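You operate a simulated robot arm through the tools that you are given. There is no shell and no other tool.

Carry out the task below with a simulated two-armed robot. There is one attempt and no reset: what you move stays moved.

TASK
Take the rag from the packing table top and lay it out flat on the disc bench top.

It is judged by the outcome, as a careful person would: the job done as asked, and still so three seconds after it is handed in. It fails if anything else is knocked over, pushed out of place, dropped, spilled or broken.

THE ROBOT
Two 6-joint arms with two-finger parallel grippers on one trunk, on a base that drives. Base frame: it is fixed to the floor where the robot stands at the start and does not move with it; the origin is under the middle of the robot, x ahead of it, y to its left, z up; the surface under the hand at the start is at about z = 824. Readings come in mm, rad, newtons and seconds.
The left shoulder is at the start at [60, 187, 1047], the right one opposite. With the tool pointing down near the work surface each hand reaches from about 280 to 640 mm from the robot's upright axis, wherever it stands, measured 20 degrees to its own side. Places, roughly: disc bench top [-1700, -400, 800]. Payload 1.57 kg a hand.
The TCP of each hand is the grasp point between the finger pads, 30 mm short of the fingertips. In the tool frame z runs along the fingers and y along their closing line. Largest opening 110 mm; finger width 24, thickness 12; the body of the gripper, 48 by 112 mm, starts 78 mm behind the TCP.
Orientation is that of the tool frame in the base frame, as a unit quaternion [w, x, y, z]. With the fingers straight down and closing along the base's y, the tool's x points along the base's -x, its y along +y and its z along -z.

THE INTERFACE
- The arms move only by the tool step_arm. It takes "left_rows", "right_rows" or both (then of equal length, played together; a hand with none holds still); each is a list of rows, each a list of 6 numbers: the shift along the tool's x, y, z in mm, then the turn, a rotation vector about the tool's x, y, z in rad. In form: [[tx, ty, tz, wx, wy, wz], ...]. A call has 1 to 20 rows; each row shifts and turns the commanded pose from where the row before left it, along the tool's axes as they then stand. "left_claw" and "right_claw" are, for a hand that has rows, the finger opening in mm, from 0 to 110, set as the call begins (left out, the last holds). A row lasts 0.2 s, in which the tool goes at most 50 mm and 0.15 rad; a call with a longer step from one row to the next is refused whole, and so is a gripper value outside its range. Where a pose cannot be reached the arm comes as near as it can. A force on the tool above 40 N (or 10 N above the force at the start of the call, whichever is more), or a blocked arm, ends the call early, and 0.2 s more pass. Each finger travels about 153 mm/s and halts on what it meets, pressing with about 34 N; the grip force reading is that of the motor and also rises with nothing between the fingers. The clock runs only during rows and for 0.2 s after the last one: add rows that do not move to give the fingers time. The reply holds the time, the measured pose of the TCP, the force on the tool along the base axes, the opening and the grip force, in the units named above and with some noise, with the torque about the TCP (base axes, N m) and any sound that the robot's microphone picked up.
- Cameras (640 x 400 px; columns grow to the right, rows downward): "scene" is now at [0.7, 29.7, 1578]; the picture's right is [0.44, -0.90, 0.00], its down [-0.77, -0.37, -0.52] and it looks along [0.47, 0.23, -0.85] (base axes); focal length 262 px, centre (320, 200). "left" rides on the left gripper at [70, -16, -141] in its tool frame; the picture's right is [0.23, 0.97, 0.00], its down [-0.86, 0.20, -0.48] and it looks along [-0.47, 0.11, 0.88] (tool axes); focal length 222 px, centre (320, 200). "right" rides on the right gripper at [70, 16, -141] in its tool frame; the picture's right is [-0.23, 0.97, 0.00], its down [-0.86, -0.20, -0.48] and it looks along [-0.47, -0.11, 0.88] (tool axes); focal length 222 px, centre (320, 200).
- get_image(camera): a new picture of that camera. The clock stands still meanwhile.
- move_column(by): slides the trunk up (or, below 0, down) by that many mm; the arms and the scene camera ride with it, the base frame stays. It gives what a move gives, with no picture.
- steer(legs): drives the robot by 1 to 6 legs, each [ahead, left, turn to the left] in mm, mm and rad, along the robot's own axes; the way and the turn of a leg run together, so that a leg with both is an arc; at most 1500 mm and 3.142 rad a leg. The arms and the cameras ride along, it lands a little off, and it stops where it bumps. It gives what a move gives.
- turn_head(pan, tilt): turns the head with the scene camera to pan (to the left, within 1.501 rad either way) and tilt (down, from -0.506 to 1.204), counted from straight ahead of the robot. It gives what a move gives.
- measure_at(camera, pixels): for up to 12 pixels [column, row] of the newest picture of that camera ("zoom" is the newest enlarged one), the place [x, y, z] in the base frame of the surface seen there, good to about 2 mm. The clock stands still meanwhile.
- enlarge(camera, box): a new picture of the part [left, top, right, bottom] of that camera's present view, enlarged. The clock stands still meanwhile.
- job_done(): hands the job in; it is judged then, once.

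Leave the grippers open and the arms clear of the work at the hand-in unless told otherwise.

The tools are called after ">>>" by a JSON object that holds its "name" and its "arguments". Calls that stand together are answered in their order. step_arm: Moves the arms, as the interface text tells. Its arguments: {"type":"object","properties":{"left_rows":{"type":"array"},"left_claw":{"type":"number"},"right_rows":{"type":"array"},"right_claw":{"type":"number"}},"required":[]} The other tools are called the same way: move_column (by) slides the trunk up or down; steer (legs) drives the base; turn_head (pan, tilt) turns the head that bears the scene camera; get_image (camera) takes a picture; measure_at (camera, pixels) gives the place of the surface under pixels of a picture; enlarge (camera, box) takes an enlarged picture of a part of a camera's view; job_done () hands the job in.

At the start:

```text
t: 0.0
left_ee_pos: [306.0, 331.1, 1056.4]
left_orientation: [0.0, -0.001, 1.0, 0.0]
left_ft_force: [-0.2, -0.2, 0.1]
left_torque: [-0.03, 0.0, -0.05]
left_gripper_width: 110.0
left_grip_force: 0.0
right_ee_pos: [343.9, 7.6, 1058.0]
right_orientation: [0.001, 0.0, 1.0, -0.001]
right_ft_force: [-0.2, -0.8, -0.6]
right_torque: [0.02, 0.0, -0.02]
right_gripper_width: 109.8
right_grip_force: 0.1
trunk travel left (down, up): [-675.0, 315.0]
robot x, y, heading: [1.8, 1.8, 0.001]
head pan, tilt: [0.452, 1.019]
```

scene: 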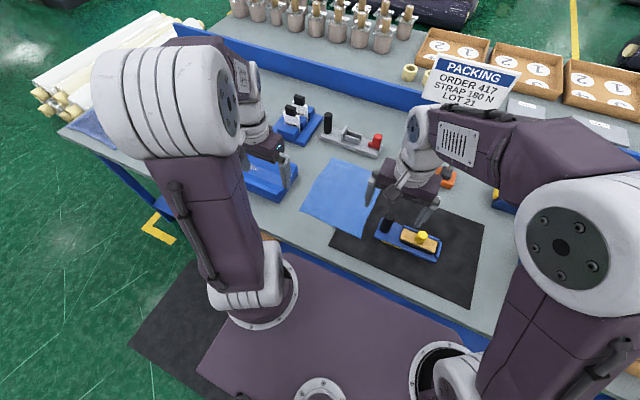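
right: 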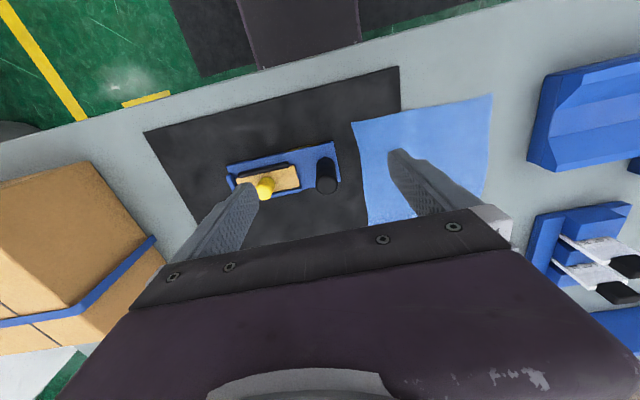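
left: 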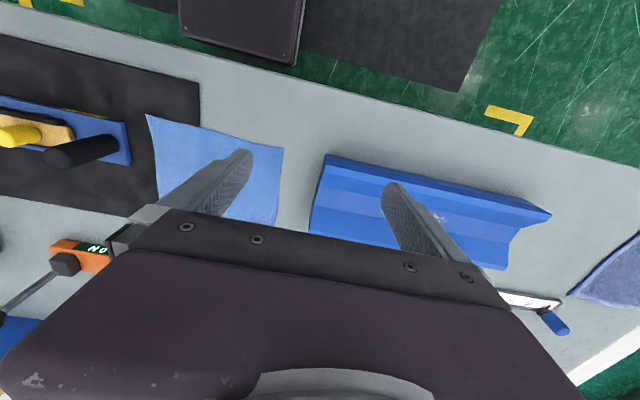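

I see a light blue square cloth at scene (340,195), and another bluish patch at the table's left edge (95,125). I'll enlarge both views to tell them apart.

>>> {"name": "enlarge", "arguments": {"camera": "scene", "box": [240, 100, 500, 310]}}

>>> {"name": "enlarge", "arguments": {"camera": "scene", "box": [40, 60, 200, 180]}}

>>> {"name": "enlarge", "arguments": {"camera": "left", "box": [440, 150, 640, 400]}}

```text
1.90 times, centred on (370, 205) of scene
```

zoom: 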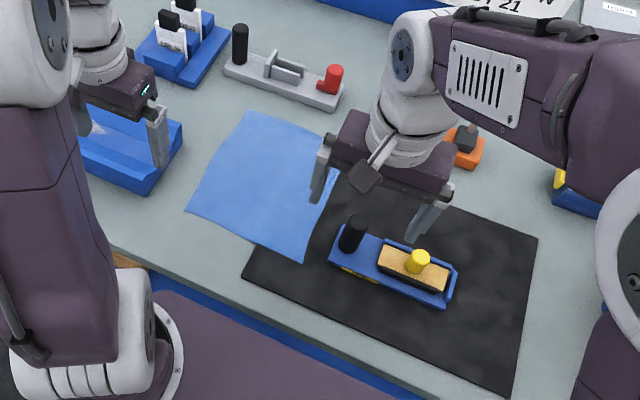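

```text
3.33 times, centred on (120, 120) of scene
```

zoom: 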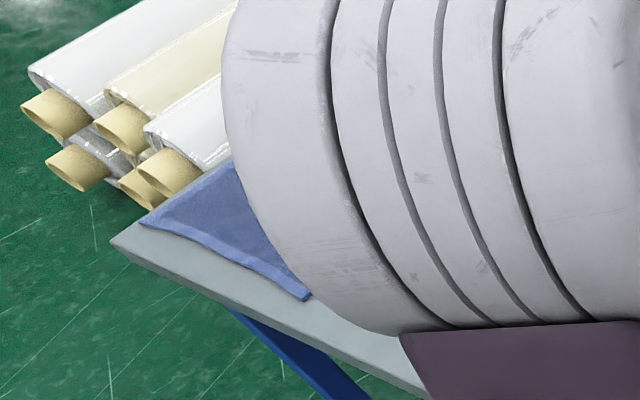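

```text
1.60 times, centred on (540, 275) of left
```

zoom: 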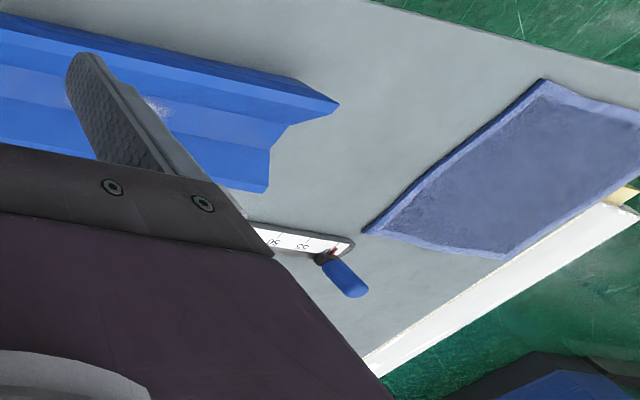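

Two cloth-like things: the light blue sheet in the middle and a dull blue hemmed one at the left end. I'll turn the head to look at the left one, then around the room.

>>> {"name": "turn_head", "arguments": {"pan": 1.2, "tilt": 0.7}}

>>> {"name": "get_image", "arguments": {"camera": "scene"}}

>>> {"name": "turn_head", "arguments": {"pan": -0.4, "tilt": 0.7}}

>>> {"name": "get_image", "arguments": {"camera": "scene"}}

>>> {"name": "turn_head", "arguments": {"pan": -1.5, "tilt": 0.3}}

>>> {"name": "get_image", "arguments": {"camera": "scene"}}

>>> {"name": "turn_head", "arguments": {"pan": 1.5, "tilt": 0.3}}

>>> {"name": "get_image", "arguments": {"camera": "scene"}}

```text
t: 1.1
left_ee_pos: [307.0, 330.5, 1057.9]
left_orientation: [0.0, 0.0, 1.0, 0.0]
left_ft_force: [-0.6, -0.7, 0.0]
left_torque: [0.02, 0.01, 0.0]
left_gripper_width: 109.7
left_grip_force: 0.0
right_ee_pos: [343.7, 5.6, 1057.4]
right_orientation: [0.0, 0.0, 1.0, -0.001]
right_ft_force: [0.1, 0.8, -0.2]
right_torque: [-0.01, 0.01, 0.01]
right_gripper_width: 109.8
right_grip_force: 0.1
trunk travel left (down, up): [-675.0, 315.0]
robot x, y, heading: [-3.1, -0.4, 0.0]
head pan, tilt: [1.201, 0.7]
```

```text
taken
```

scene: 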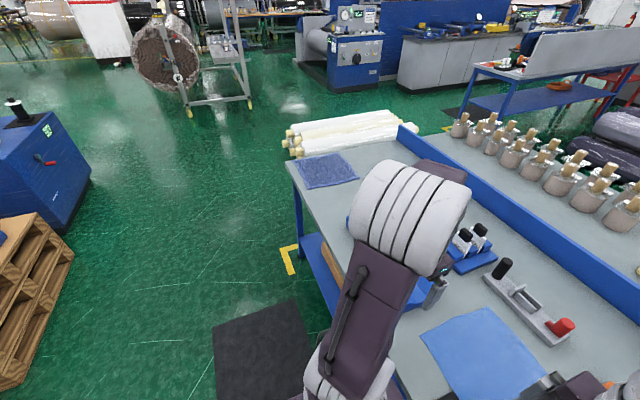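

```text
t: 2.8
left_ee_pos: [305.7, 331.0, 1056.9]
left_orientation: [0.0, 0.0, 1.0, 0.0]
left_ft_force: [0.1, 0.7, -0.1]
left_torque: [0.0, 0.02, 0.0]
left_gripper_width: 110.1
left_grip_force: 0.0
right_ee_pos: [343.4, 6.9, 1057.7]
right_orientation: [0.0, 0.0, 1.0, 0.0]
right_ft_force: [-0.8, -0.1, 0.1]
right_torque: [-0.01, -0.01, -0.01]
right_gripper_width: 109.9
right_grip_force: 0.0
trunk travel left (down, up): [-675.0, 315.0]
robot x, y, heading: [1.1, -1.2, 0.001]
head pan, tilt: [-0.4, 0.7]
```

```text
taken
```

scene: 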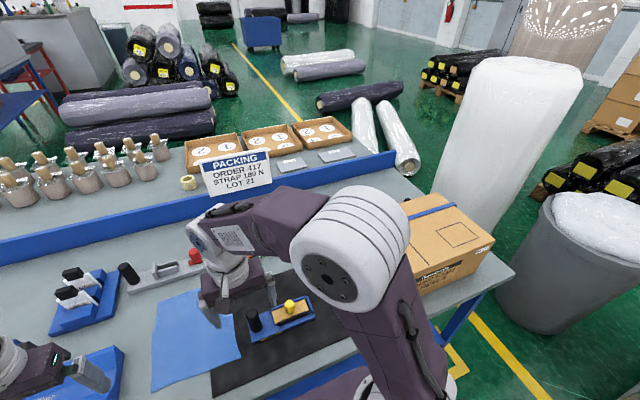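

```text
t: 4.1
left_ee_pos: [305.7, 329.7, 1057.0]
left_orientation: [0.0, -0.001, 1.0, 0.0]
left_ft_force: [0.2, 0.1, -0.2]
left_torque: [0.01, -0.02, 0.0]
left_gripper_width: 110.2
left_grip_force: 0.0
right_ee_pos: [344.0, 7.2, 1057.8]
right_orientation: [0.0, -0.001, 1.0, 0.0]
right_ft_force: [-1.0, -0.2, -0.9]
right_torque: [0.05, 0.01, -0.04]
right_gripper_width: 110.0
right_grip_force: 0.1
trunk travel left (down, up): [-675.0, 315.0]
robot x, y, heading: [-1.1, -3.7, 0.003]
head pan, tilt: [-1.499, 0.3]
```

```text
taken
```

scene: 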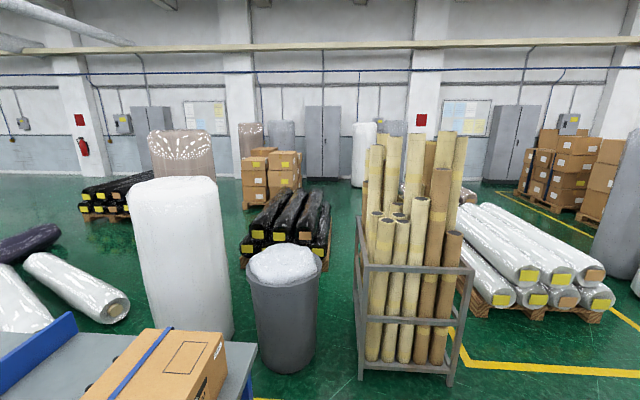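

```text
t: 6.7
left_ee_pos: [306.4, 329.8, 1057.2]
left_orientation: [0.001, 0.0, 1.0, -0.001]
left_ft_force: [-1.4, -0.2, 0.7]
left_torque: [0.01, 0.02, -0.02]
left_gripper_width: 109.9
left_grip_force: 0.1
right_ee_pos: [343.6, 8.2, 1057.7]
right_orientation: [0.0, 0.0, 1.0, 0.0]
right_ft_force: [0.2, 0.4, -0.1]
right_torque: [0.01, 0.0, -0.01]
right_gripper_width: 109.8
right_grip_force: 0.1
trunk travel left (down, up): [-675.0, 315.0]
robot x, y, heading: [0.7, -3.0, 0.002]
head pan, tilt: [1.499, 0.3]
```

```text
taken
```

scene: 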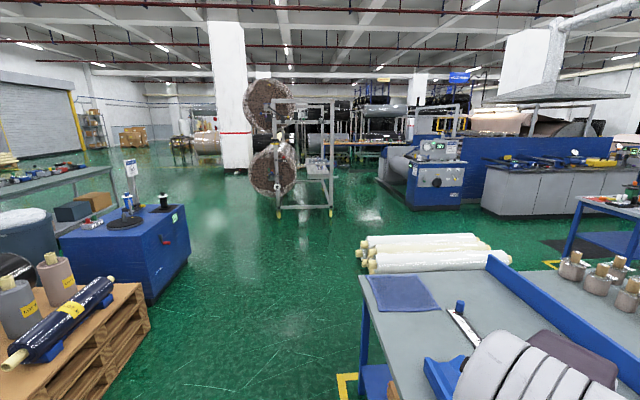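

The disc bench must be behind me. First I'll look closer at the dull blue cloth, at (400,295), and measure it.

>>> {"name": "turn_head", "arguments": {"pan": 1.3, "tilt": 0.6}}

>>> {"name": "enlarge", "arguments": {"camera": "scene", "box": [300, 130, 460, 230]}}

```text
t: 7.5
left_ee_pos: [306.5, 331.0, 1056.7]
left_orientation: [0.0, 0.0, 1.0, 0.0]
left_ft_force: [-0.1, -0.3, -0.4]
left_torque: [0.01, 0.0, 0.0]
left_gripper_width: 110.0
left_grip_force: 0.0
right_ee_pos: [343.1, 7.1, 1058.5]
right_orientation: [0.0, 0.0, 1.0, 0.0]
right_ft_force: [0.9, -0.3, 0.9]
right_torque: [0.0, 0.01, 0.02]
right_gripper_width: 110.3
right_grip_force: 0.1
trunk travel left (down, up): [-675.0, 315.0]
robot x, y, heading: [4.1, 0.5, -0.002]
head pan, tilt: [1.3, 0.6]
```

```text
4.00 times, centred on (380, 180) of scene
```

zoom: 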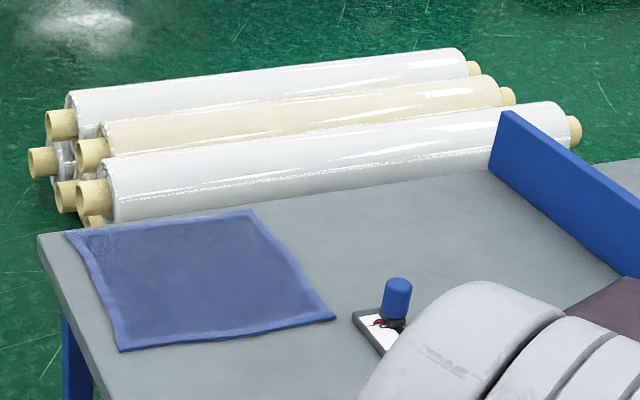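

The dull blue one has a hemmed border. I'll measure points on it in the zoomed picture (corners and the table beside it).

>>> {"name": "measure_at", "arguments": {"camera": "zoom", "pixels": [[70, 236], [248, 214], [332, 317], [125, 346], [200, 280], [290, 270], [340, 290], [60, 260], [150, 370], [100, 290], [230, 330], [240, 300]]}}

>>> {"name": "turn_head", "arguments": {"pan": 0.2, "tilt": 0.9}}

>>> {"name": "get_image", "arguments": {"camera": "scene"}}

```text
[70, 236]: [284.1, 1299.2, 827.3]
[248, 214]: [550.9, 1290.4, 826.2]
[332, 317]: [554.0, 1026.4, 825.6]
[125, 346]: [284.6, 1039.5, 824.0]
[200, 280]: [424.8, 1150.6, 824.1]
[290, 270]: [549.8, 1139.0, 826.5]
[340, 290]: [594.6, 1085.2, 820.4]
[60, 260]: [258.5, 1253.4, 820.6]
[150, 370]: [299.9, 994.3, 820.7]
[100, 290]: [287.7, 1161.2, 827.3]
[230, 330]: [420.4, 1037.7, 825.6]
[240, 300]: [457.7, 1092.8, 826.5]
```

```text
t: 8.8
left_ee_pos: [306.9, 331.5, 1056.7]
left_orientation: [-0.001, 0.0, 1.0, 0.0]
left_ft_force: [-0.6, -0.4, 0.3]
left_torque: [-0.02, -0.05, -0.01]
left_gripper_width: 109.8
left_grip_force: 0.0
right_ee_pos: [343.2, 7.8, 1058.6]
right_orientation: [0.0, 0.0, 1.0, 0.0]
right_ft_force: [0.3, -0.2, 0.4]
right_torque: [-0.01, -0.03, 0.03]
right_gripper_width: 110.3
right_grip_force: 0.1
trunk travel left (down, up): [-675.0, 315.0]
robot x, y, heading: [-0.5, 3.6, 0.005]
head pan, tilt: [0.201, 0.901]
```

```text
taken
```

scene: 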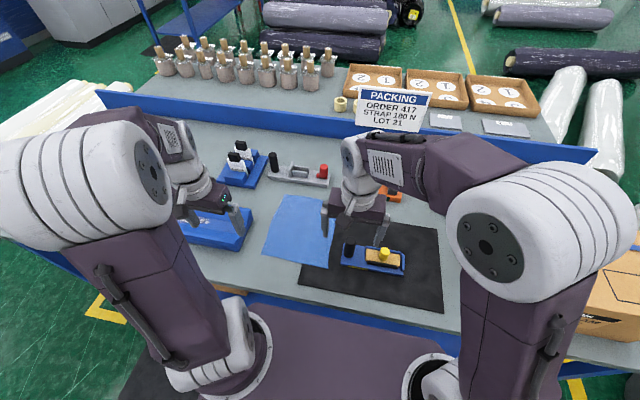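

Now measure the light blue cloth at (262,255)–(335,200).

>>> {"name": "enlarge", "arguments": {"camera": "scene", "box": [220, 160, 380, 290]}}

>>> {"name": "get_image", "arguments": {"camera": "right"}}

>>> {"name": "get_image", "arguments": {"camera": "left"}}

```text
3.08 times, centred on (300, 225) of scene
```

zoom: 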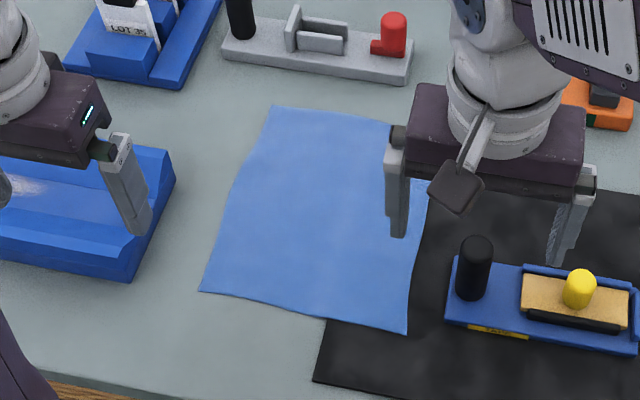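

```text
taken
```

right: 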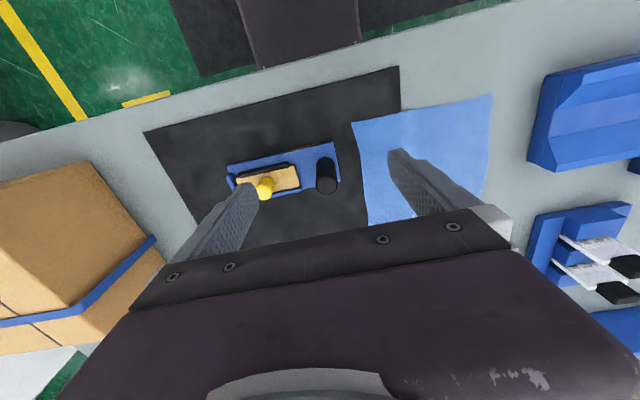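

```text
taken
```

left: 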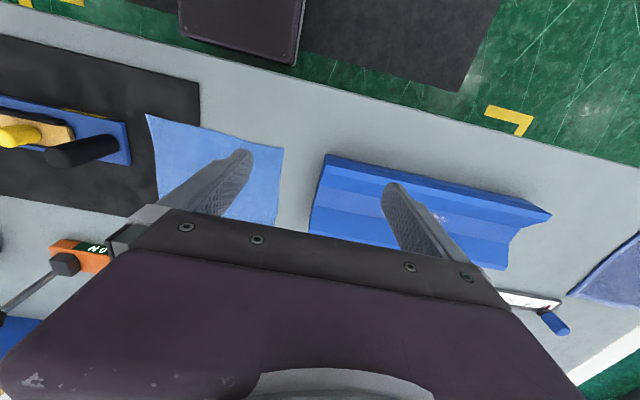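

>>> {"name": "measure_at", "arguments": {"camera": "zoom", "pixels": [[273, 108], [202, 290], [405, 332], [425, 200], [300, 230], [340, 160], [240, 180], [180, 270], [330, 340], [350, 280], [300, 300], [385, 120]]}}

```text
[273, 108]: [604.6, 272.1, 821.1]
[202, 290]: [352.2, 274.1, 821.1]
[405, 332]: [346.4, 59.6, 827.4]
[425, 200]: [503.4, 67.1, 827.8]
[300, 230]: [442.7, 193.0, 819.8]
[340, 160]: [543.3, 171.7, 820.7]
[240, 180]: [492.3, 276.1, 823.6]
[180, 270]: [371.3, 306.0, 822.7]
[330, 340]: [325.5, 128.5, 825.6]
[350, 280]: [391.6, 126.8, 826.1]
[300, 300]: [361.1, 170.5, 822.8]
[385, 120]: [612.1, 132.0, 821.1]
```

Both cloths are about 260 mm across. The light blue one drapes over the edge of the black mat (z 821 to 827). Before choosing, I'll look at the disc bench behind me: back up 300 mm so the arms clear the table, then turn left.

>>> {"name": "steer", "arguments": {"legs": [[-300, 0, 0], [0, 0, 1.4]]}}

>>> {"name": "turn_head", "arguments": {"pan": 1.4, "tilt": 0.5}}

>>> {"name": "get_image", "arguments": {"camera": "scene"}}

>>> {"name": "turn_head", "arguments": {"pan": -0.7, "tilt": 0.6}}

>>> {"name": "get_image", "arguments": {"camera": "scene"}}

```text
t: 14.3
left_ee_pos: [-572.7, 356.5, 1056.7]
left_orientation: [0.0, -0.645, 0.764, 0.0]
left_ft_force: [-0.2, -0.1, 0.1]
left_torque: [-0.01, -0.04, 0.01]
left_gripper_width: 109.9
left_grip_force: 0.0
right_ee_pos: [-249.2, 339.2, 1058.4]
right_orientation: [0.0, -0.644, 0.765, -0.001]
right_ft_force: [-0.9, -0.5, 0.2]
right_torque: [-0.02, -0.02, -0.01]
right_gripper_width: 110.2
right_grip_force: 0.1
trunk travel left (down, up): [-675.0, 315.0]
robot x, y, heading: [-298.8, -2.6, 1.397]
head pan, tilt: [0.201, 0.901]
```

```text
t: 15.7
left_ee_pos: [-573.9, 356.2, 1057.7]
left_orientation: [0.0, -0.644, 0.765, 0.0]
left_ft_force: [0.5, -0.2, -0.7]
left_torque: [0.01, -0.03, 0.02]
left_gripper_width: 110.2
left_grip_force: 0.0
right_ee_pos: [-249.4, 339.0, 1058.5]
right_orientation: [0.0, -0.645, 0.764, 0.0]
right_ft_force: [0.2, 0.9, 0.0]
right_torque: [0.02, 0.03, 0.03]
right_gripper_width: 109.9
right_grip_force: 0.1
trunk travel left (down, up): [-675.0, 315.0]
robot x, y, heading: [-297.9, -0.3, 1.4]
head pan, tilt: [1.4, 0.499]
```

```text
taken
```

scene: 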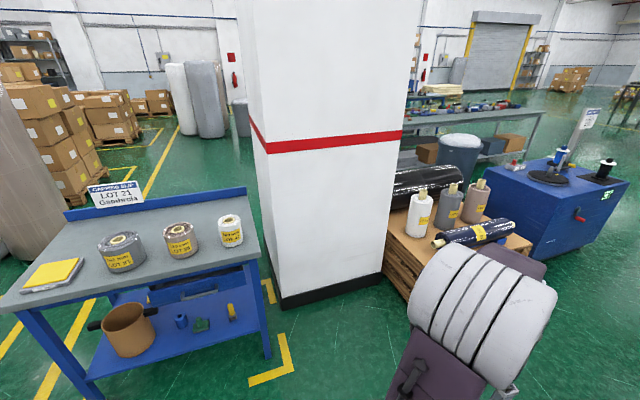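

```text
t: 17.7
left_ee_pos: [-574.4, 355.7, 1056.1]
left_orientation: [0.0, -0.645, 0.764, 0.0]
left_ft_force: [0.5, -0.3, -0.4]
left_torque: [0.03, 0.0, 0.0]
left_gripper_width: 110.1
left_grip_force: 0.1
right_ee_pos: [-248.1, 340.0, 1059.0]
right_orientation: [0.0, -0.645, 0.764, 0.0]
right_ft_force: [0.0, 0.0, 0.2]
right_torque: [-0.02, 0.0, 0.0]
right_gripper_width: 110.1
right_grip_force: 0.1
trunk travel left (down, up): [-675.0, 315.0]
robot x, y, heading: [-301.2, -2.7, 1.406]
head pan, tilt: [-0.7, 0.6]
```

```text
taken
```

scene: 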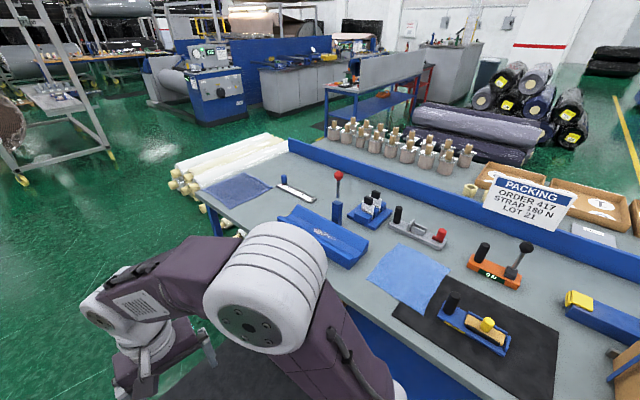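

The bench at the left of the first picture (sign "LOT 21", three rolls, a yellow pad) is in the direction of the disc bench. I'll turn the head back and measure it.

>>> {"name": "steer", "arguments": {"legs": [[0, 0, 0.6]]}}

>>> {"name": "turn_head", "arguments": {"pan": 1.35, "tilt": 0.6}}

>>> {"name": "get_image", "arguments": {"camera": "scene"}}

>>> {"name": "enlarge", "arguments": {"camera": "scene", "box": [160, 60, 480, 260]}}

```text
t: 19.7
left_ee_pos: [-726.1, 143.0, 1056.7]
left_orientation: [0.001, 0.84, -0.543, -0.001]
left_ft_force: [-0.2, 0.1, 0.0]
left_torque: [0.03, 0.03, 0.03]
left_gripper_width: 109.9
left_grip_force: 0.0
right_ee_pos: [-446.4, 309.3, 1057.8]
right_orientation: [0.001, 0.84, -0.542, 0.0]
right_ft_force: [0.0, 0.2, 0.2]
right_torque: [-0.01, -0.02, 0.02]
right_gripper_width: 109.7
right_grip_force: 0.1
trunk travel left (down, up): [-675.0, 315.0]
robot x, y, heading: [-297.2, 0.6, 1.996]
head pan, tilt: [-0.7, 0.6]
```

```text
t: 21.7
left_ee_pos: [-725.7, 142.6, 1058.1]
left_orientation: [-0.001, 0.84, -0.542, -0.001]
left_ft_force: [0.4, 0.1, -0.1]
left_torque: [0.0, -0.01, -0.01]
left_gripper_width: 109.8
left_grip_force: 0.0
right_ee_pos: [-446.4, 309.0, 1059.2]
right_orientation: [0.0, 0.84, -0.543, 0.0]
right_ft_force: [-0.6, -0.5, 0.1]
right_torque: [0.03, 0.0, 0.0]
right_gripper_width: 110.1
right_grip_force: 0.0
trunk travel left (down, up): [-675.0, 315.0]
robot x, y, heading: [-300.5, -3.3, 1.997]
head pan, tilt: [1.349, 0.6]
```

```text
taken
```

scene: 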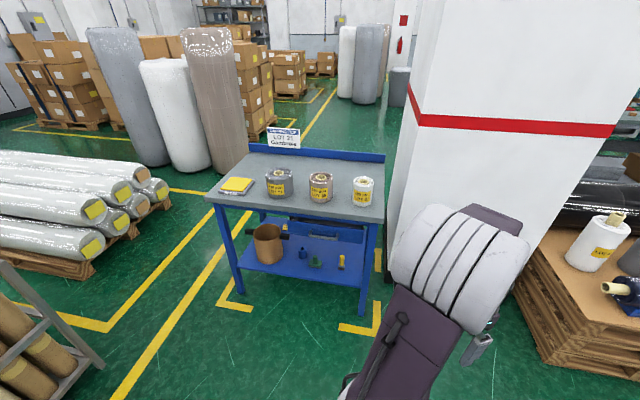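

```text
2.00 times, centred on (320, 160) of scene
```

zoom: 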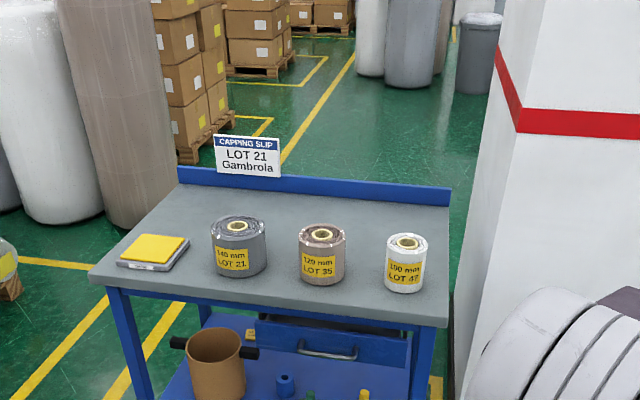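

I'll measure the bench's surface corners, rolls, and open area in this zoom.

>>> {"name": "measure_at", "arguments": {"camera": "zoom", "pixels": [[95, 272], [445, 318], [445, 208], [185, 188], [235, 270], [320, 278], [402, 285], [150, 262], [280, 230], [350, 210], [240, 223], [185, 240]]}}

```text
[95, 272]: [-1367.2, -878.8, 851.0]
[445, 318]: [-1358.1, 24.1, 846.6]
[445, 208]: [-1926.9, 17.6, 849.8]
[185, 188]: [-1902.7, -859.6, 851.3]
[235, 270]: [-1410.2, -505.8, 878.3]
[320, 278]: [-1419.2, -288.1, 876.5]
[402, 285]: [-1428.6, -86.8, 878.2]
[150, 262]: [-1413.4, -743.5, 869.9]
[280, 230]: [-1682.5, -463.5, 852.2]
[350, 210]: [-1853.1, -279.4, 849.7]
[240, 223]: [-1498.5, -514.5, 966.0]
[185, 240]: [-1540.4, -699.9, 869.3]
```

The bench top is at z≈850, x -1360…-1910, y -880…25. Three rolls stand along the front, with a pad at front left; the area behind the pad is clear. Next I'll get the floor clearances around the bench's left end and the pallet on the other side. I'll also zoom on both cloths again from here.

>>> {"name": "measure_at", "arguments": {"camera": "scene", "pixels": [[540, 340], [600, 388], [190, 310], [110, 230], [95, 360], [60, 390], [240, 295], [365, 310], [250, 150], [380, 155], [283, 135], [230, 380]]}}

>>> {"name": "turn_head", "arguments": {"pan": -1.3, "tilt": 0.6}}

>>> {"name": "get_image", "arguments": {"camera": "scene"}}

>>> {"name": "turn_head", "arguments": {"pan": -0.3, "tilt": 0.7}}

>>> {"name": "get_image", "arguments": {"camera": "scene"}}

```text
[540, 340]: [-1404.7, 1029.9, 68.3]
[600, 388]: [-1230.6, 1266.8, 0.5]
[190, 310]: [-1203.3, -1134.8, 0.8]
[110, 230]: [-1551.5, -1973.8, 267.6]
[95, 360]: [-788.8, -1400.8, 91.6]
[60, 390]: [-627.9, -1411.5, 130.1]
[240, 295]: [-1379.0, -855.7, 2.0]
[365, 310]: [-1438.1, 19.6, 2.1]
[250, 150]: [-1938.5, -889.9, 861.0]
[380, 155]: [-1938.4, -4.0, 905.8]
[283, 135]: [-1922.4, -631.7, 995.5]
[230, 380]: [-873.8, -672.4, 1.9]
```

```text
t: 24.1
left_ee_pos: [-725.7, 142.9, 1056.9]
left_orientation: [0.001, 0.84, -0.543, 0.001]
left_ft_force: [0.1, -0.1, 0.2]
left_torque: [0.03, 0.02, -0.02]
left_gripper_width: 109.8
left_grip_force: 0.1
right_ee_pos: [-446.9, 310.1, 1058.6]
right_orientation: [0.0, 0.84, -0.543, 0.001]
right_ft_force: [0.5, -0.6, -0.4]
right_torque: [0.0, -0.02, 0.02]
right_gripper_width: 110.0
right_grip_force: 0.1
trunk travel left (down, up): [-675.0, 315.0]
robot x, y, heading: [-300.2, 1.7, 1.993]
head pan, tilt: [-1.3, 0.6]
```

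```text
taken
```

scene: 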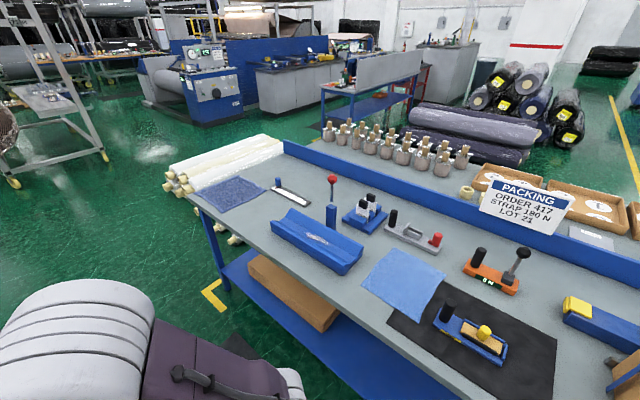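

```text
t: 25.3
left_ee_pos: [-726.8, 141.9, 1057.3]
left_orientation: [0.0, 0.84, -0.542, 0.0]
left_ft_force: [-0.1, 0.6, 0.1]
left_torque: [-0.01, 0.01, -0.02]
left_gripper_width: 110.0
left_grip_force: 0.1
right_ee_pos: [-446.9, 309.8, 1057.6]
right_orientation: [-0.001, 0.839, -0.543, 0.001]
right_ft_force: [0.7, 0.5, -0.2]
right_torque: [0.0, -0.01, 0.02]
right_gripper_width: 110.3
right_grip_force: 0.2
trunk travel left (down, up): [-675.0, 315.0]
robot x, y, heading: [-298.6, 1.3, 1.994]
head pan, tilt: [-0.3, 0.7]
```

```text
taken
```

scene: 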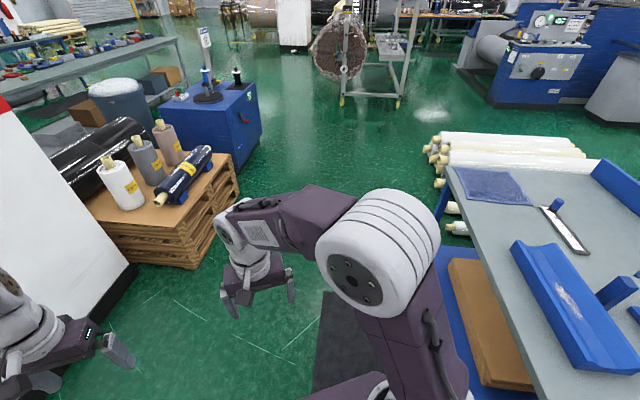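

Now enlarge the dull cloth at (490,185) and then the light cloth from this angle.

>>> {"name": "enlarge", "arguments": {"camera": "scene", "box": [440, 150, 560, 225]}}

>>> {"name": "turn_head", "arguments": {"pan": -1.4, "tilt": 0.8}}

>>> {"name": "get_image", "arguments": {"camera": "scene"}}

>>> {"name": "enlarge", "arguments": {"camera": "scene", "box": [320, 160, 500, 300]}}

```text
5.33 times, centred on (500, 188) of scene
```

zoom: 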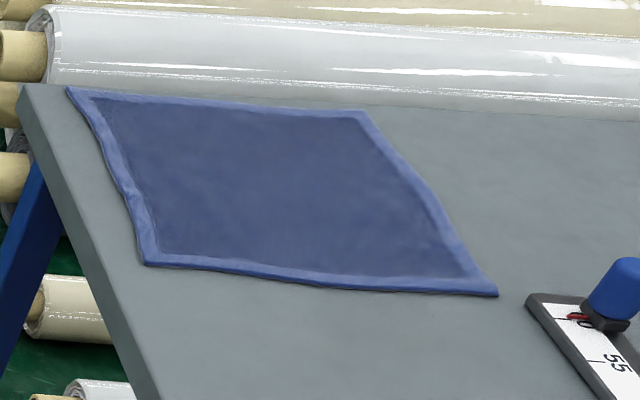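

```text
t: 26.7
left_ee_pos: [-725.6, 143.6, 1056.7]
left_orientation: [0.001, 0.84, -0.542, -0.001]
left_ft_force: [1.1, 0.3, -0.1]
left_torque: [-0.04, -0.01, 0.01]
left_gripper_width: 110.3
left_grip_force: 0.1
right_ee_pos: [-446.1, 309.1, 1058.3]
right_orientation: [0.0, 0.84, -0.543, 0.001]
right_ft_force: [-0.4, 0.0, 0.6]
right_torque: [-0.03, 0.02, -0.02]
right_gripper_width: 110.2
right_grip_force: 0.0
trunk travel left (down, up): [-675.0, 315.0]
robot x, y, heading: [-300.5, -1.1, 1.995]
head pan, tilt: [-1.4, 0.799]
```

```text
taken
```

scene: 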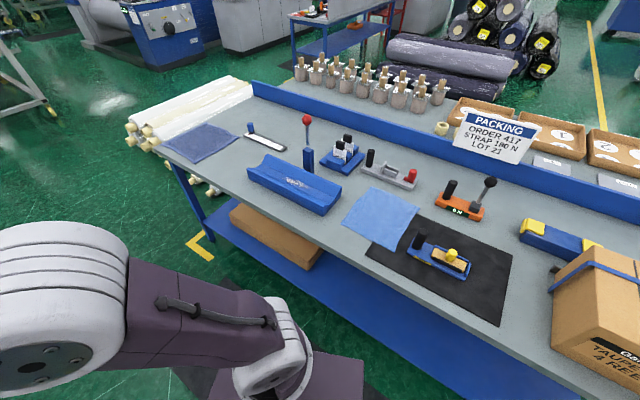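

```text
2.86 times, centred on (410, 230) of scene
```

zoom: 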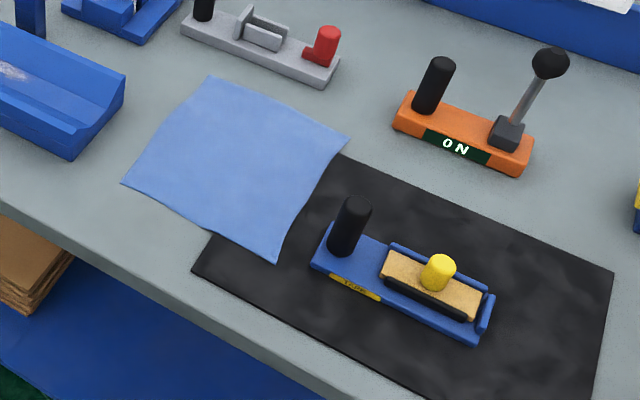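

I've decided the light blue cloth is the rag: it is thin and draped, and it lies at the work place between the two hands. The dull blue one at the end looks like a thicker mat or prop. I'll drive back to the starting pose at the packing table.

>>> {"name": "steer", "arguments": {"legs": [[0, 0, -1.995], [300, 0, 0]]}}

>>> {"name": "turn_head", "arguments": {"pan": 0.2, "tilt": 1.0}}

>>> {"name": "get_image", "arguments": {"camera": "scene"}}

>>> {"name": "get_image", "arguments": {"camera": "right"}}

>>> {"name": "get_image", "arguments": {"camera": "left"}}

```text
t: 33.5
left_ee_pos: [310.5, 323.6, 1056.8]
left_orientation: [0.0, 0.006, 1.0, 0.0]
left_ft_force: [0.1, 0.2, 0.0]
left_torque: [0.01, -0.01, -0.01]
left_gripper_width: 109.9
left_grip_force: 0.0
right_ee_pos: [345.5, -0.4, 1059.8]
right_orientation: [0.0, 0.006, 1.0, 0.0]
right_ft_force: [0.5, 0.3, -0.4]
right_torque: [0.01, -0.02, 0.02]
right_gripper_width: 110.1
right_grip_force: 0.0
trunk travel left (down, up): [-675.0, 315.0]
robot x, y, heading: [-1.5, -1.1, -0.011]
head pan, tilt: [-1.4, 0.799]
```

```text
t: 35.2
left_ee_pos: [311.9, 323.5, 1055.8]
left_orientation: [0.0, 0.006, 1.0, 0.0]
left_ft_force: [-1.2, -0.2, 0.4]
left_torque: [0.0, -0.01, 0.0]
left_gripper_width: 110.0
left_grip_force: 0.1
right_ee_pos: [343.4, -0.1, 1057.5]
right_orientation: [0.0, 0.006, 1.0, 0.0]
right_ft_force: [0.8, -1.5, -0.3]
right_torque: [-0.02, 0.04, 0.02]
right_gripper_width: 110.0
right_grip_force: 0.0
trunk travel left (down, up): [-675.0, 315.0]
robot x, y, heading: [3.5, -5.3, -0.015]
head pan, tilt: [0.201, 1.0]
```

```text
taken
```

scene: 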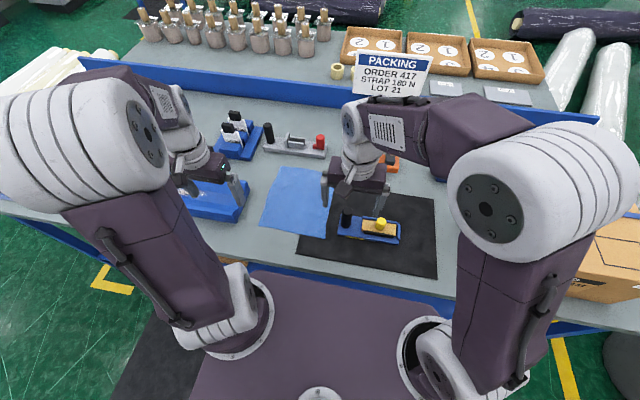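

```text
taken
```

right: 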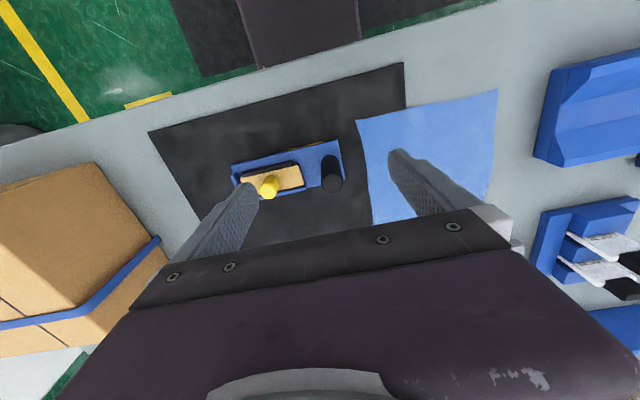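

```text
taken
```

left: 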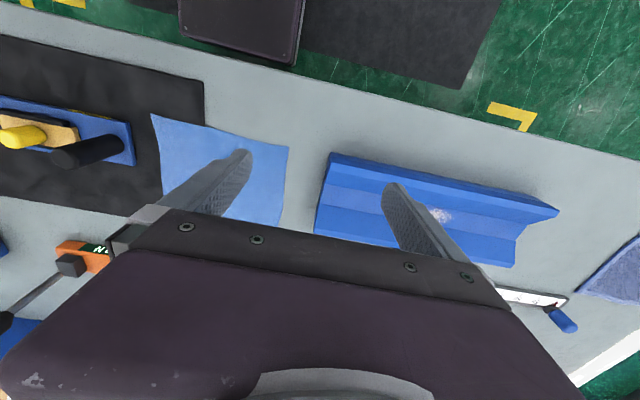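

I'll measure the rag corners, sander knob and table edge in the right and left camera pictures.

>>> {"name": "measure_at", "arguments": {"camera": "right", "pixels": [[357, 123], [496, 91], [371, 220], [330, 165], [343, 175], [340, 142], [340, 180], [402, 63], [404, 105], [360, 30], [548, 163], [425, 105]]}}

>>> {"name": "measure_at", "arguments": {"camera": "left", "pixels": [[153, 116], [286, 149], [278, 222], [165, 202], [220, 134], [328, 155], [317, 230], [325, 85], [132, 160], [60, 155], [128, 128], [335, 160]]}}

```text
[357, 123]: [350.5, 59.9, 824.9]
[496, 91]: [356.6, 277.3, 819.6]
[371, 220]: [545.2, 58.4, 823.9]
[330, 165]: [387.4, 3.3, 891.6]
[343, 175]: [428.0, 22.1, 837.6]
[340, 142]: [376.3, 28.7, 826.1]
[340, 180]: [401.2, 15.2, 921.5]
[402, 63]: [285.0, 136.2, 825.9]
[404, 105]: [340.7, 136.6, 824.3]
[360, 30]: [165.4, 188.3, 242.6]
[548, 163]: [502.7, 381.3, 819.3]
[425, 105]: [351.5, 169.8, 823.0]
```

```text
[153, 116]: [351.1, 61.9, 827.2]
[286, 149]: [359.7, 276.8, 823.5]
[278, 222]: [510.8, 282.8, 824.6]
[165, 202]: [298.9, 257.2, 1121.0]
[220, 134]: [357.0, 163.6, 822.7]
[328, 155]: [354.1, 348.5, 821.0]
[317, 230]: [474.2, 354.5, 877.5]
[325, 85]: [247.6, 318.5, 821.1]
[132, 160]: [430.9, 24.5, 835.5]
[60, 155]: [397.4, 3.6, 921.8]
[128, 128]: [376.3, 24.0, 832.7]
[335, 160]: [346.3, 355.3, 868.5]
```

The rag spans x 350–605, y 60–277, and its near edge faces me. The sander starts at y<28 with its knob up to z 921. I'll pinch the near edge at about (366,257) with the left hand and (365,80) with the right: sideways first, then down to about 50 mm above, fingers 36 mm open.

>>> {"name": "step_arm", "arguments": {"left_rows": [[-28, -33, 0, 0, 0, 0], [-28, -33, 0, 0, 0, 0], [0, 0, 38, 0, 0, 0], [0, 0, 38, 0, 0, 0], [0, 0, 38, 0, 0, 0], [0, 0, 38, 0, 0, 0], [0, 0, 0, 0, 0, 0]], "right_rows": [[-10, 40, 0, 0, 0, 0], [-10, 40, 0, 0, 0, 0], [0, 0, 38, 0, 0, 0], [0, 0, 38, 0, 0, 0], [0, 0, 38, 0, 0, 0], [0, 0, 38, 0, 0, 0], [0, 0, 0, 0, 0, 0]], "left_claw": 36, "right_claw": 36}}

>>> {"name": "get_image", "arguments": {"camera": "left"}}

>>> {"name": "get_image", "arguments": {"camera": "right"}}

>>> {"name": "get_image", "arguments": {"camera": "scene"}}

```text
t: 36.8
left_ee_pos: [366.0, 258.1, 905.0]
left_orientation: [0.0, 0.006, 1.0, 0.001]
left_ft_force: [-0.7, 0.1, 0.6]
left_torque: [0.0, -0.04, -0.01]
left_gripper_width: 35.5
left_grip_force: 0.0
right_ee_pos: [364.0, 78.2, 904.5]
right_orientation: [-0.001, 0.007, 1.0, 0.0]
right_ft_force: [-0.1, 0.0, 0.6]
right_torque: [0.01, 0.03, -0.02]
right_gripper_width: 35.8
right_grip_force: 0.1
trunk travel left (down, up): [-675.0, 315.0]
robot x, y, heading: [4.1, -6.5, -0.014]
head pan, tilt: [0.201, 1.0]
```

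```text
taken
```

left: 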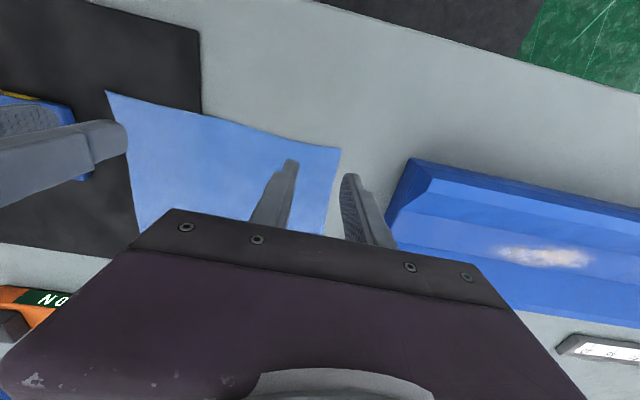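

```text
taken
```

right: 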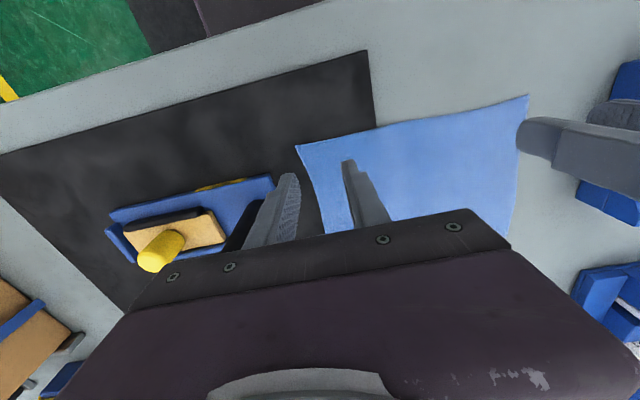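

```text
taken
```

scene: 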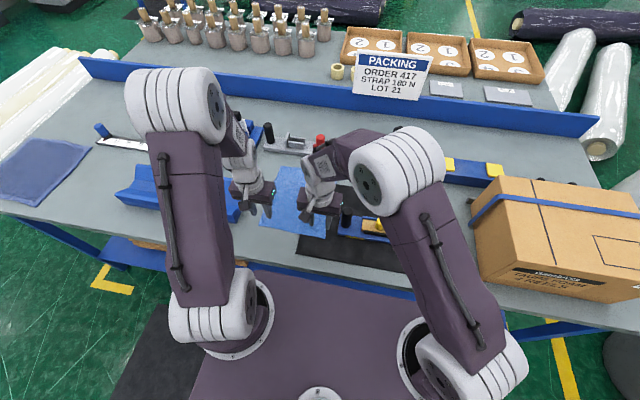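

The outer fingers would land just off the cloth (edges at y 278 and 59). I'll shift each hand 12–13 mm inward, set the opening to 30, and lower to ~8 mm above contact.

>>> {"name": "step_arm", "arguments": {"left_rows": [[1, -13, 0, 0, 0, 0], [0, 0, 23, 0, 0, 0], [0, 0, 22, 0, 0, 0], [0, 0, 0, 0, 0, 0]], "right_rows": [[0, 13, 0, 0, 0, 0], [0, 0, 20, 0, 0, 0], [0, 0, 20, 0, 0, 0], [0, 0, 0, 0, 0, 0]], "left_claw": 30, "right_claw": 30}}

>>> {"name": "get_image", "arguments": {"camera": "left"}}

>>> {"name": "get_image", "arguments": {"camera": "right"}}

```text
t: 37.8
left_ee_pos: [365.4, 245.0, 858.6]
left_orientation: [0.0, 0.006, 1.0, 0.0]
left_ft_force: [-0.1, 0.1, 0.8]
left_torque: [-0.01, 0.0, 0.01]
left_gripper_width: 30.0
left_grip_force: 0.0
right_ee_pos: [365.6, 92.2, 865.9]
right_orientation: [0.0, 0.006, 1.0, 0.0]
right_ft_force: [0.3, 0.2, -0.3]
right_torque: [-0.02, 0.03, -0.01]
right_gripper_width: 30.1
right_grip_force: 0.0
trunk travel left (down, up): [-675.0, 315.0]
robot x, y, heading: [2.3, -2.9, -0.011]
head pan, tilt: [0.201, 1.0]
```

```text
taken
```

left: 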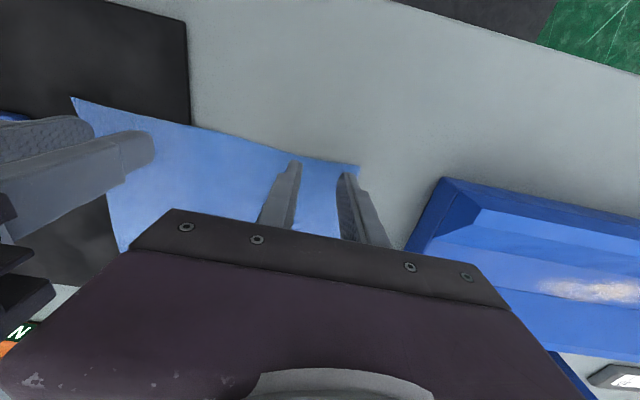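

```text
taken
```

right: 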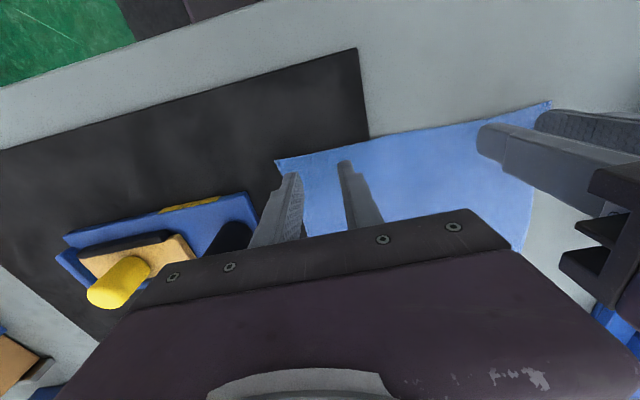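

Both finger pairs are over the cloth just inside the corners. I'll lower the left by small steps to contact, watching the vertical force.

>>> {"name": "step_arm", "arguments": {"left_rows": [[0, 0, 2, 0, 0, 0], [0, 0, 2, 0, 0, 0], [0, 0, 1, 0, 0, 0], [0, 0, 1, 0, 0, 0], [0, 0, 0, 0, 0, 0]], "right_rows": [[0, 0, 2, 0, 0, 0], [0, 0, 2, 0, 0, 0], [0, 0, 2, 0, 0, 0], [0, 0, 2, 0, 0, 0], [0, 0, 0, 0, 0, 0]]}}

```text
t: 39.0
left_ee_pos: [365.1, 244.7, 855.0]
left_orientation: [0.0, 0.006, 1.0, -0.001]
left_ft_force: [-0.4, -1.2, 0.4]
left_torque: [-0.01, 0.02, 0.01]
left_gripper_width: 30.0
left_grip_force: 0.2
right_ee_pos: [366.5, 91.9, 858.5]
right_orientation: [0.0, 0.007, 1.0, 0.0]
right_ft_force: [0.1, -0.6, 1.0]
right_torque: [-0.01, -0.01, 0.04]
right_gripper_width: 30.0
right_grip_force: 0.1
trunk travel left (down, up): [-675.0, 315.0]
robot x, y, heading: [0.1, -5.1, -0.013]
head pan, tilt: [0.201, 1.0]
```

No contact yet. I'll lower another ~3 mm on each in 1 mm steps.

>>> {"name": "step_arm", "arguments": {"left_rows": [[0, 0, 1, 0, 0, 0], [0, 0, 1, 0, 0, 0], [0, 0, 1, 0, 0, 0], [0, 0, 0, 0, 0, 0]], "right_rows": [[0, 0, 1, 0, 0, 0], [0, 0, 1, 0, 0, 0], [0, 0, 1, 0, 0, 0], [0, 0, 0, 0, 0, 0]]}}

```text
t: 40.0
left_ee_pos: [364.5, 244.6, 852.6]
left_orientation: [0.001, 0.006, 1.0, 0.001]
left_ft_force: [1.9, 0.1, 5.8]
left_torque: [0.02, -0.02, 0.01]
left_gripper_width: 30.1
left_grip_force: 0.0
right_ee_pos: [365.4, 92.2, 856.4]
right_orientation: [0.0, 0.007, 1.0, 0.0]
right_ft_force: [0.2, 0.7, 3.6]
right_torque: [-0.03, 0.01, 0.02]
right_gripper_width: 29.9
right_grip_force: 0.1
trunk travel left (down, up): [-675.0, 315.0]
robot x, y, heading: [-1.4, -2.7, -0.013]
head pan, tilt: [0.201, 1.0]
```

Light contact on both (5.8 N and 3.6 N). Now close both grippers while holding still.

>>> {"name": "step_arm", "arguments": {"left_rows": [[0, 0, 0, 0, 0, 0], [0, 0, 0, 0, 0, 0], [0, 0, 0, 0, 0, 0]], "right_rows": [[0, 0, 0, 0, 0, 0], [0, 0, 0, 0, 0, 0], [0, 0, 0, 0, 0, 0]], "left_claw": 0, "right_claw": 0}}

>>> {"name": "get_image", "arguments": {"camera": "left"}}

>>> {"name": "get_image", "arguments": {"camera": "right"}}

```text
t: 40.8
left_ee_pos: [364.8, 243.2, 850.8]
left_orientation: [0.0, 0.006, 1.0, 0.001]
left_ft_force: [0.6, -1.9, 6.1]
left_torque: [-0.09, -0.03, 0.02]
left_gripper_width: 2.0
left_grip_force: 23.4
right_ee_pos: [365.4, 92.0, 855.5]
right_orientation: [0.0, 0.007, 1.0, 0.001]
right_ft_force: [0.2, 0.2, 2.8]
right_torque: [0.01, 0.04, 0.0]
right_gripper_width: 0.0
right_grip_force: 21.4
trunk travel left (down, up): [-675.0, 315.0]
robot x, y, heading: [0.5, -3.9, -0.01]
head pan, tilt: [0.201, 1.0]
```

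```text
taken
```

left: 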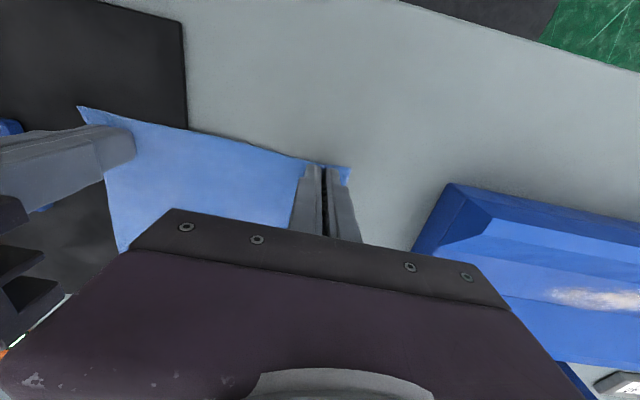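

```text
taken
```

right: 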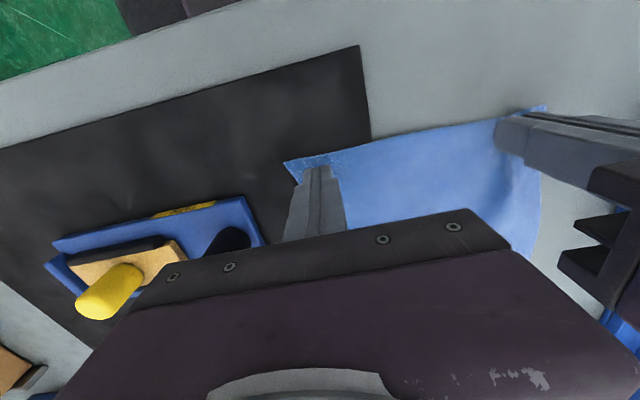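

The left reads 2.0 mm (cloth pinched). The right reads 0.0 (probably slid over). I'll lift both 25 mm slowly and look.

>>> {"name": "step_arm", "arguments": {"left_rows": [[0, 0, -8, 0, 0, 0], [0, 0, -8, 0, 0, 0], [0, 0, -9, 0, 0, 0], [0, 0, 0, 0, 0, 0]], "right_rows": [[0, 0, -8, 0, 0, 0], [0, 0, -8, 0, 0, 0], [0, 0, -9, 0, 0, 0], [0, 0, 0, 0, 0, 0]]}}

>>> {"name": "get_image", "arguments": {"camera": "left"}}

>>> {"name": "get_image", "arguments": {"camera": "right"}}

>>> {"name": "enlarge", "arguments": {"camera": "scene", "box": [200, 140, 380, 280]}}

```text
t: 41.8
left_ee_pos: [365.0, 243.3, 876.8]
left_orientation: [0.0, 0.006, 1.0, 0.0]
left_ft_force: [-0.3, -0.5, -0.2]
left_torque: [0.05, -0.01, -0.03]
left_gripper_width: 2.1
left_grip_force: 23.7
right_ee_pos: [366.2, 93.1, 879.3]
right_orientation: [0.0, 0.005, 1.0, 0.0]
right_ft_force: [0.1, 0.5, -0.4]
right_torque: [-0.01, -0.04, -0.02]
right_gripper_width: 0.0
right_grip_force: 21.3
trunk travel left (down, up): [-675.0, 315.0]
robot x, y, heading: [-0.2, -2.5, -0.009]
head pan, tilt: [0.201, 1.0]
```

```text
taken
```

left: 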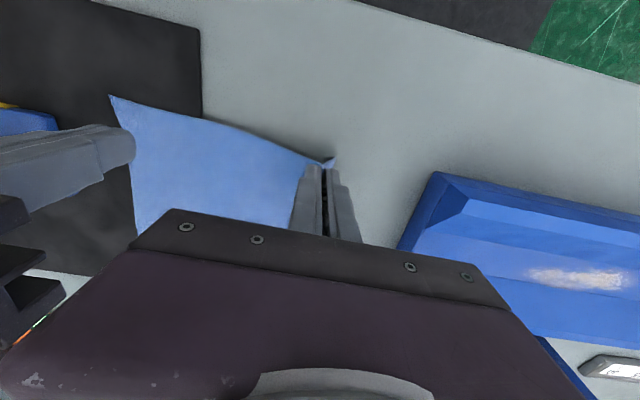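

```text
taken
```

right: 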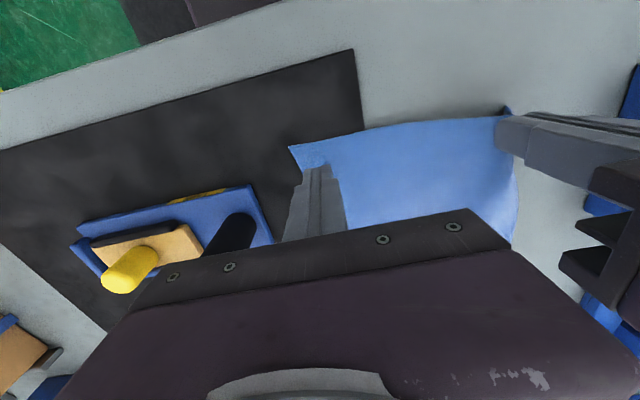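

```text
2.86 times, centred on (290, 210) of scene
```

zoom: 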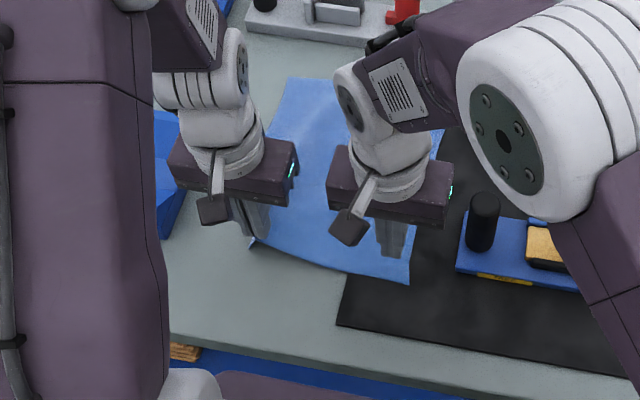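

The left hand has lifted its corner and the cloth bends, so it really is cloth. The right hand missed. I'll lower the left most of the way, reopen the right to 30 mm, and descend with firmer pressure.

>>> {"name": "step_arm", "arguments": {"left_rows": [[0, 0, 8, 0, 0, 0], [0, 0, 8, 0, 0, 0], [0, 0, 6, 0, 0, 0], [0, 0, 0, 0, 0, 0]], "right_rows": [[0, 0, 0, 0, 0, 0], [0, 0, 8, 0, 0, 0], [0, 0, 8, 0, 0, 0], [0, 0, 4, 0, 0, 0]], "right_claw": 30}}

>>> {"name": "step_arm", "arguments": {"right_rows": [[0, 0, 2, 0, 0, 0], [0, 0, 1, 0, 0, 0], [0, 0, 1, 0, 0, 0], [0, 0, 1, 0, 0, 0], [0, 0, 1, 0, 0, 0], [0, 0, 0, 0, 0, 0]]}}

```text
t: 42.8
left_ee_pos: [364.7, 244.4, 854.3]
left_orientation: [0.0, 0.007, 1.0, 0.0]
left_ft_force: [0.2, 0.2, 0.4]
left_torque: [0.0, 0.0, 0.03]
left_gripper_width: 2.1
left_grip_force: 23.5
right_ee_pos: [365.6, 92.9, 859.4]
right_orientation: [-0.001, 0.006, 1.0, 0.0]
right_ft_force: [1.1, -0.5, 0.4]
right_torque: [-0.03, -0.01, 0.0]
right_gripper_width: 29.9
right_grip_force: 0.0
trunk travel left (down, up): [-675.0, 315.0]
robot x, y, heading: [1.2, -3.1, -0.014]
head pan, tilt: [0.201, 1.0]
```

```text
t: 44.2
left_ee_pos: [365.2, 243.7, 854.1]
left_orientation: [0.0, 0.007, 1.0, -0.001]
left_ft_force: [-0.6, -0.1, 0.2]
left_torque: [0.03, 0.0, -0.02]
left_gripper_width: 2.2
left_grip_force: 23.9
right_ee_pos: [366.1, 93.5, 855.6]
right_orientation: [0.001, 0.006, 1.0, 0.0]
right_ft_force: [0.9, -1.7, 12.7]
right_torque: [-0.12, 0.0, 0.01]
right_gripper_width: 30.1
right_grip_force: 0.2
trunk travel left (down, up): [-675.0, 315.0]
robot x, y, heading: [3.0, -3.0, -0.011]
head pan, tilt: [0.201, 1.0]
```

Now 12.7 N on the right. Close it.

>>> {"name": "step_arm", "arguments": {"right_rows": [[0, 0, 0, 0, 0, 0], [0, 0, 0, 0, 0, 0], [0, 0, 0, 0, 0, 0]], "right_claw": 0}}

>>> {"name": "get_image", "arguments": {"camera": "right"}}

```text
t: 45.0
left_ee_pos: [364.0, 244.1, 853.1]
left_orientation: [0.0, 0.006, 1.0, 0.001]
left_ft_force: [0.5, -6.9, 0.1]
left_torque: [-0.2, -0.04, -0.02]
left_gripper_width: 2.2
left_grip_force: 24.1
right_ee_pos: [365.7, 93.0, 856.4]
right_orientation: [0.002, 0.006, 1.0, 0.001]
right_ft_force: [0.6, 6.2, 13.7]
right_torque: [0.21, -0.02, 0.08]
right_gripper_width: 2.6
right_grip_force: 24.1
trunk travel left (down, up): [-675.0, 315.0]
robot x, y, heading: [2.1, -4.6, -0.012]
head pan, tilt: [0.201, 1.0]
```

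```text
taken
```

right: 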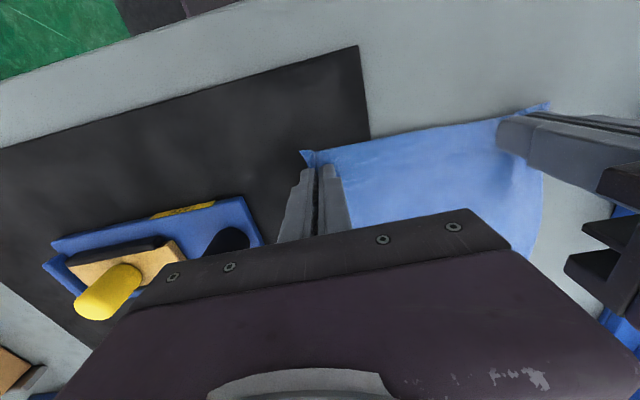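

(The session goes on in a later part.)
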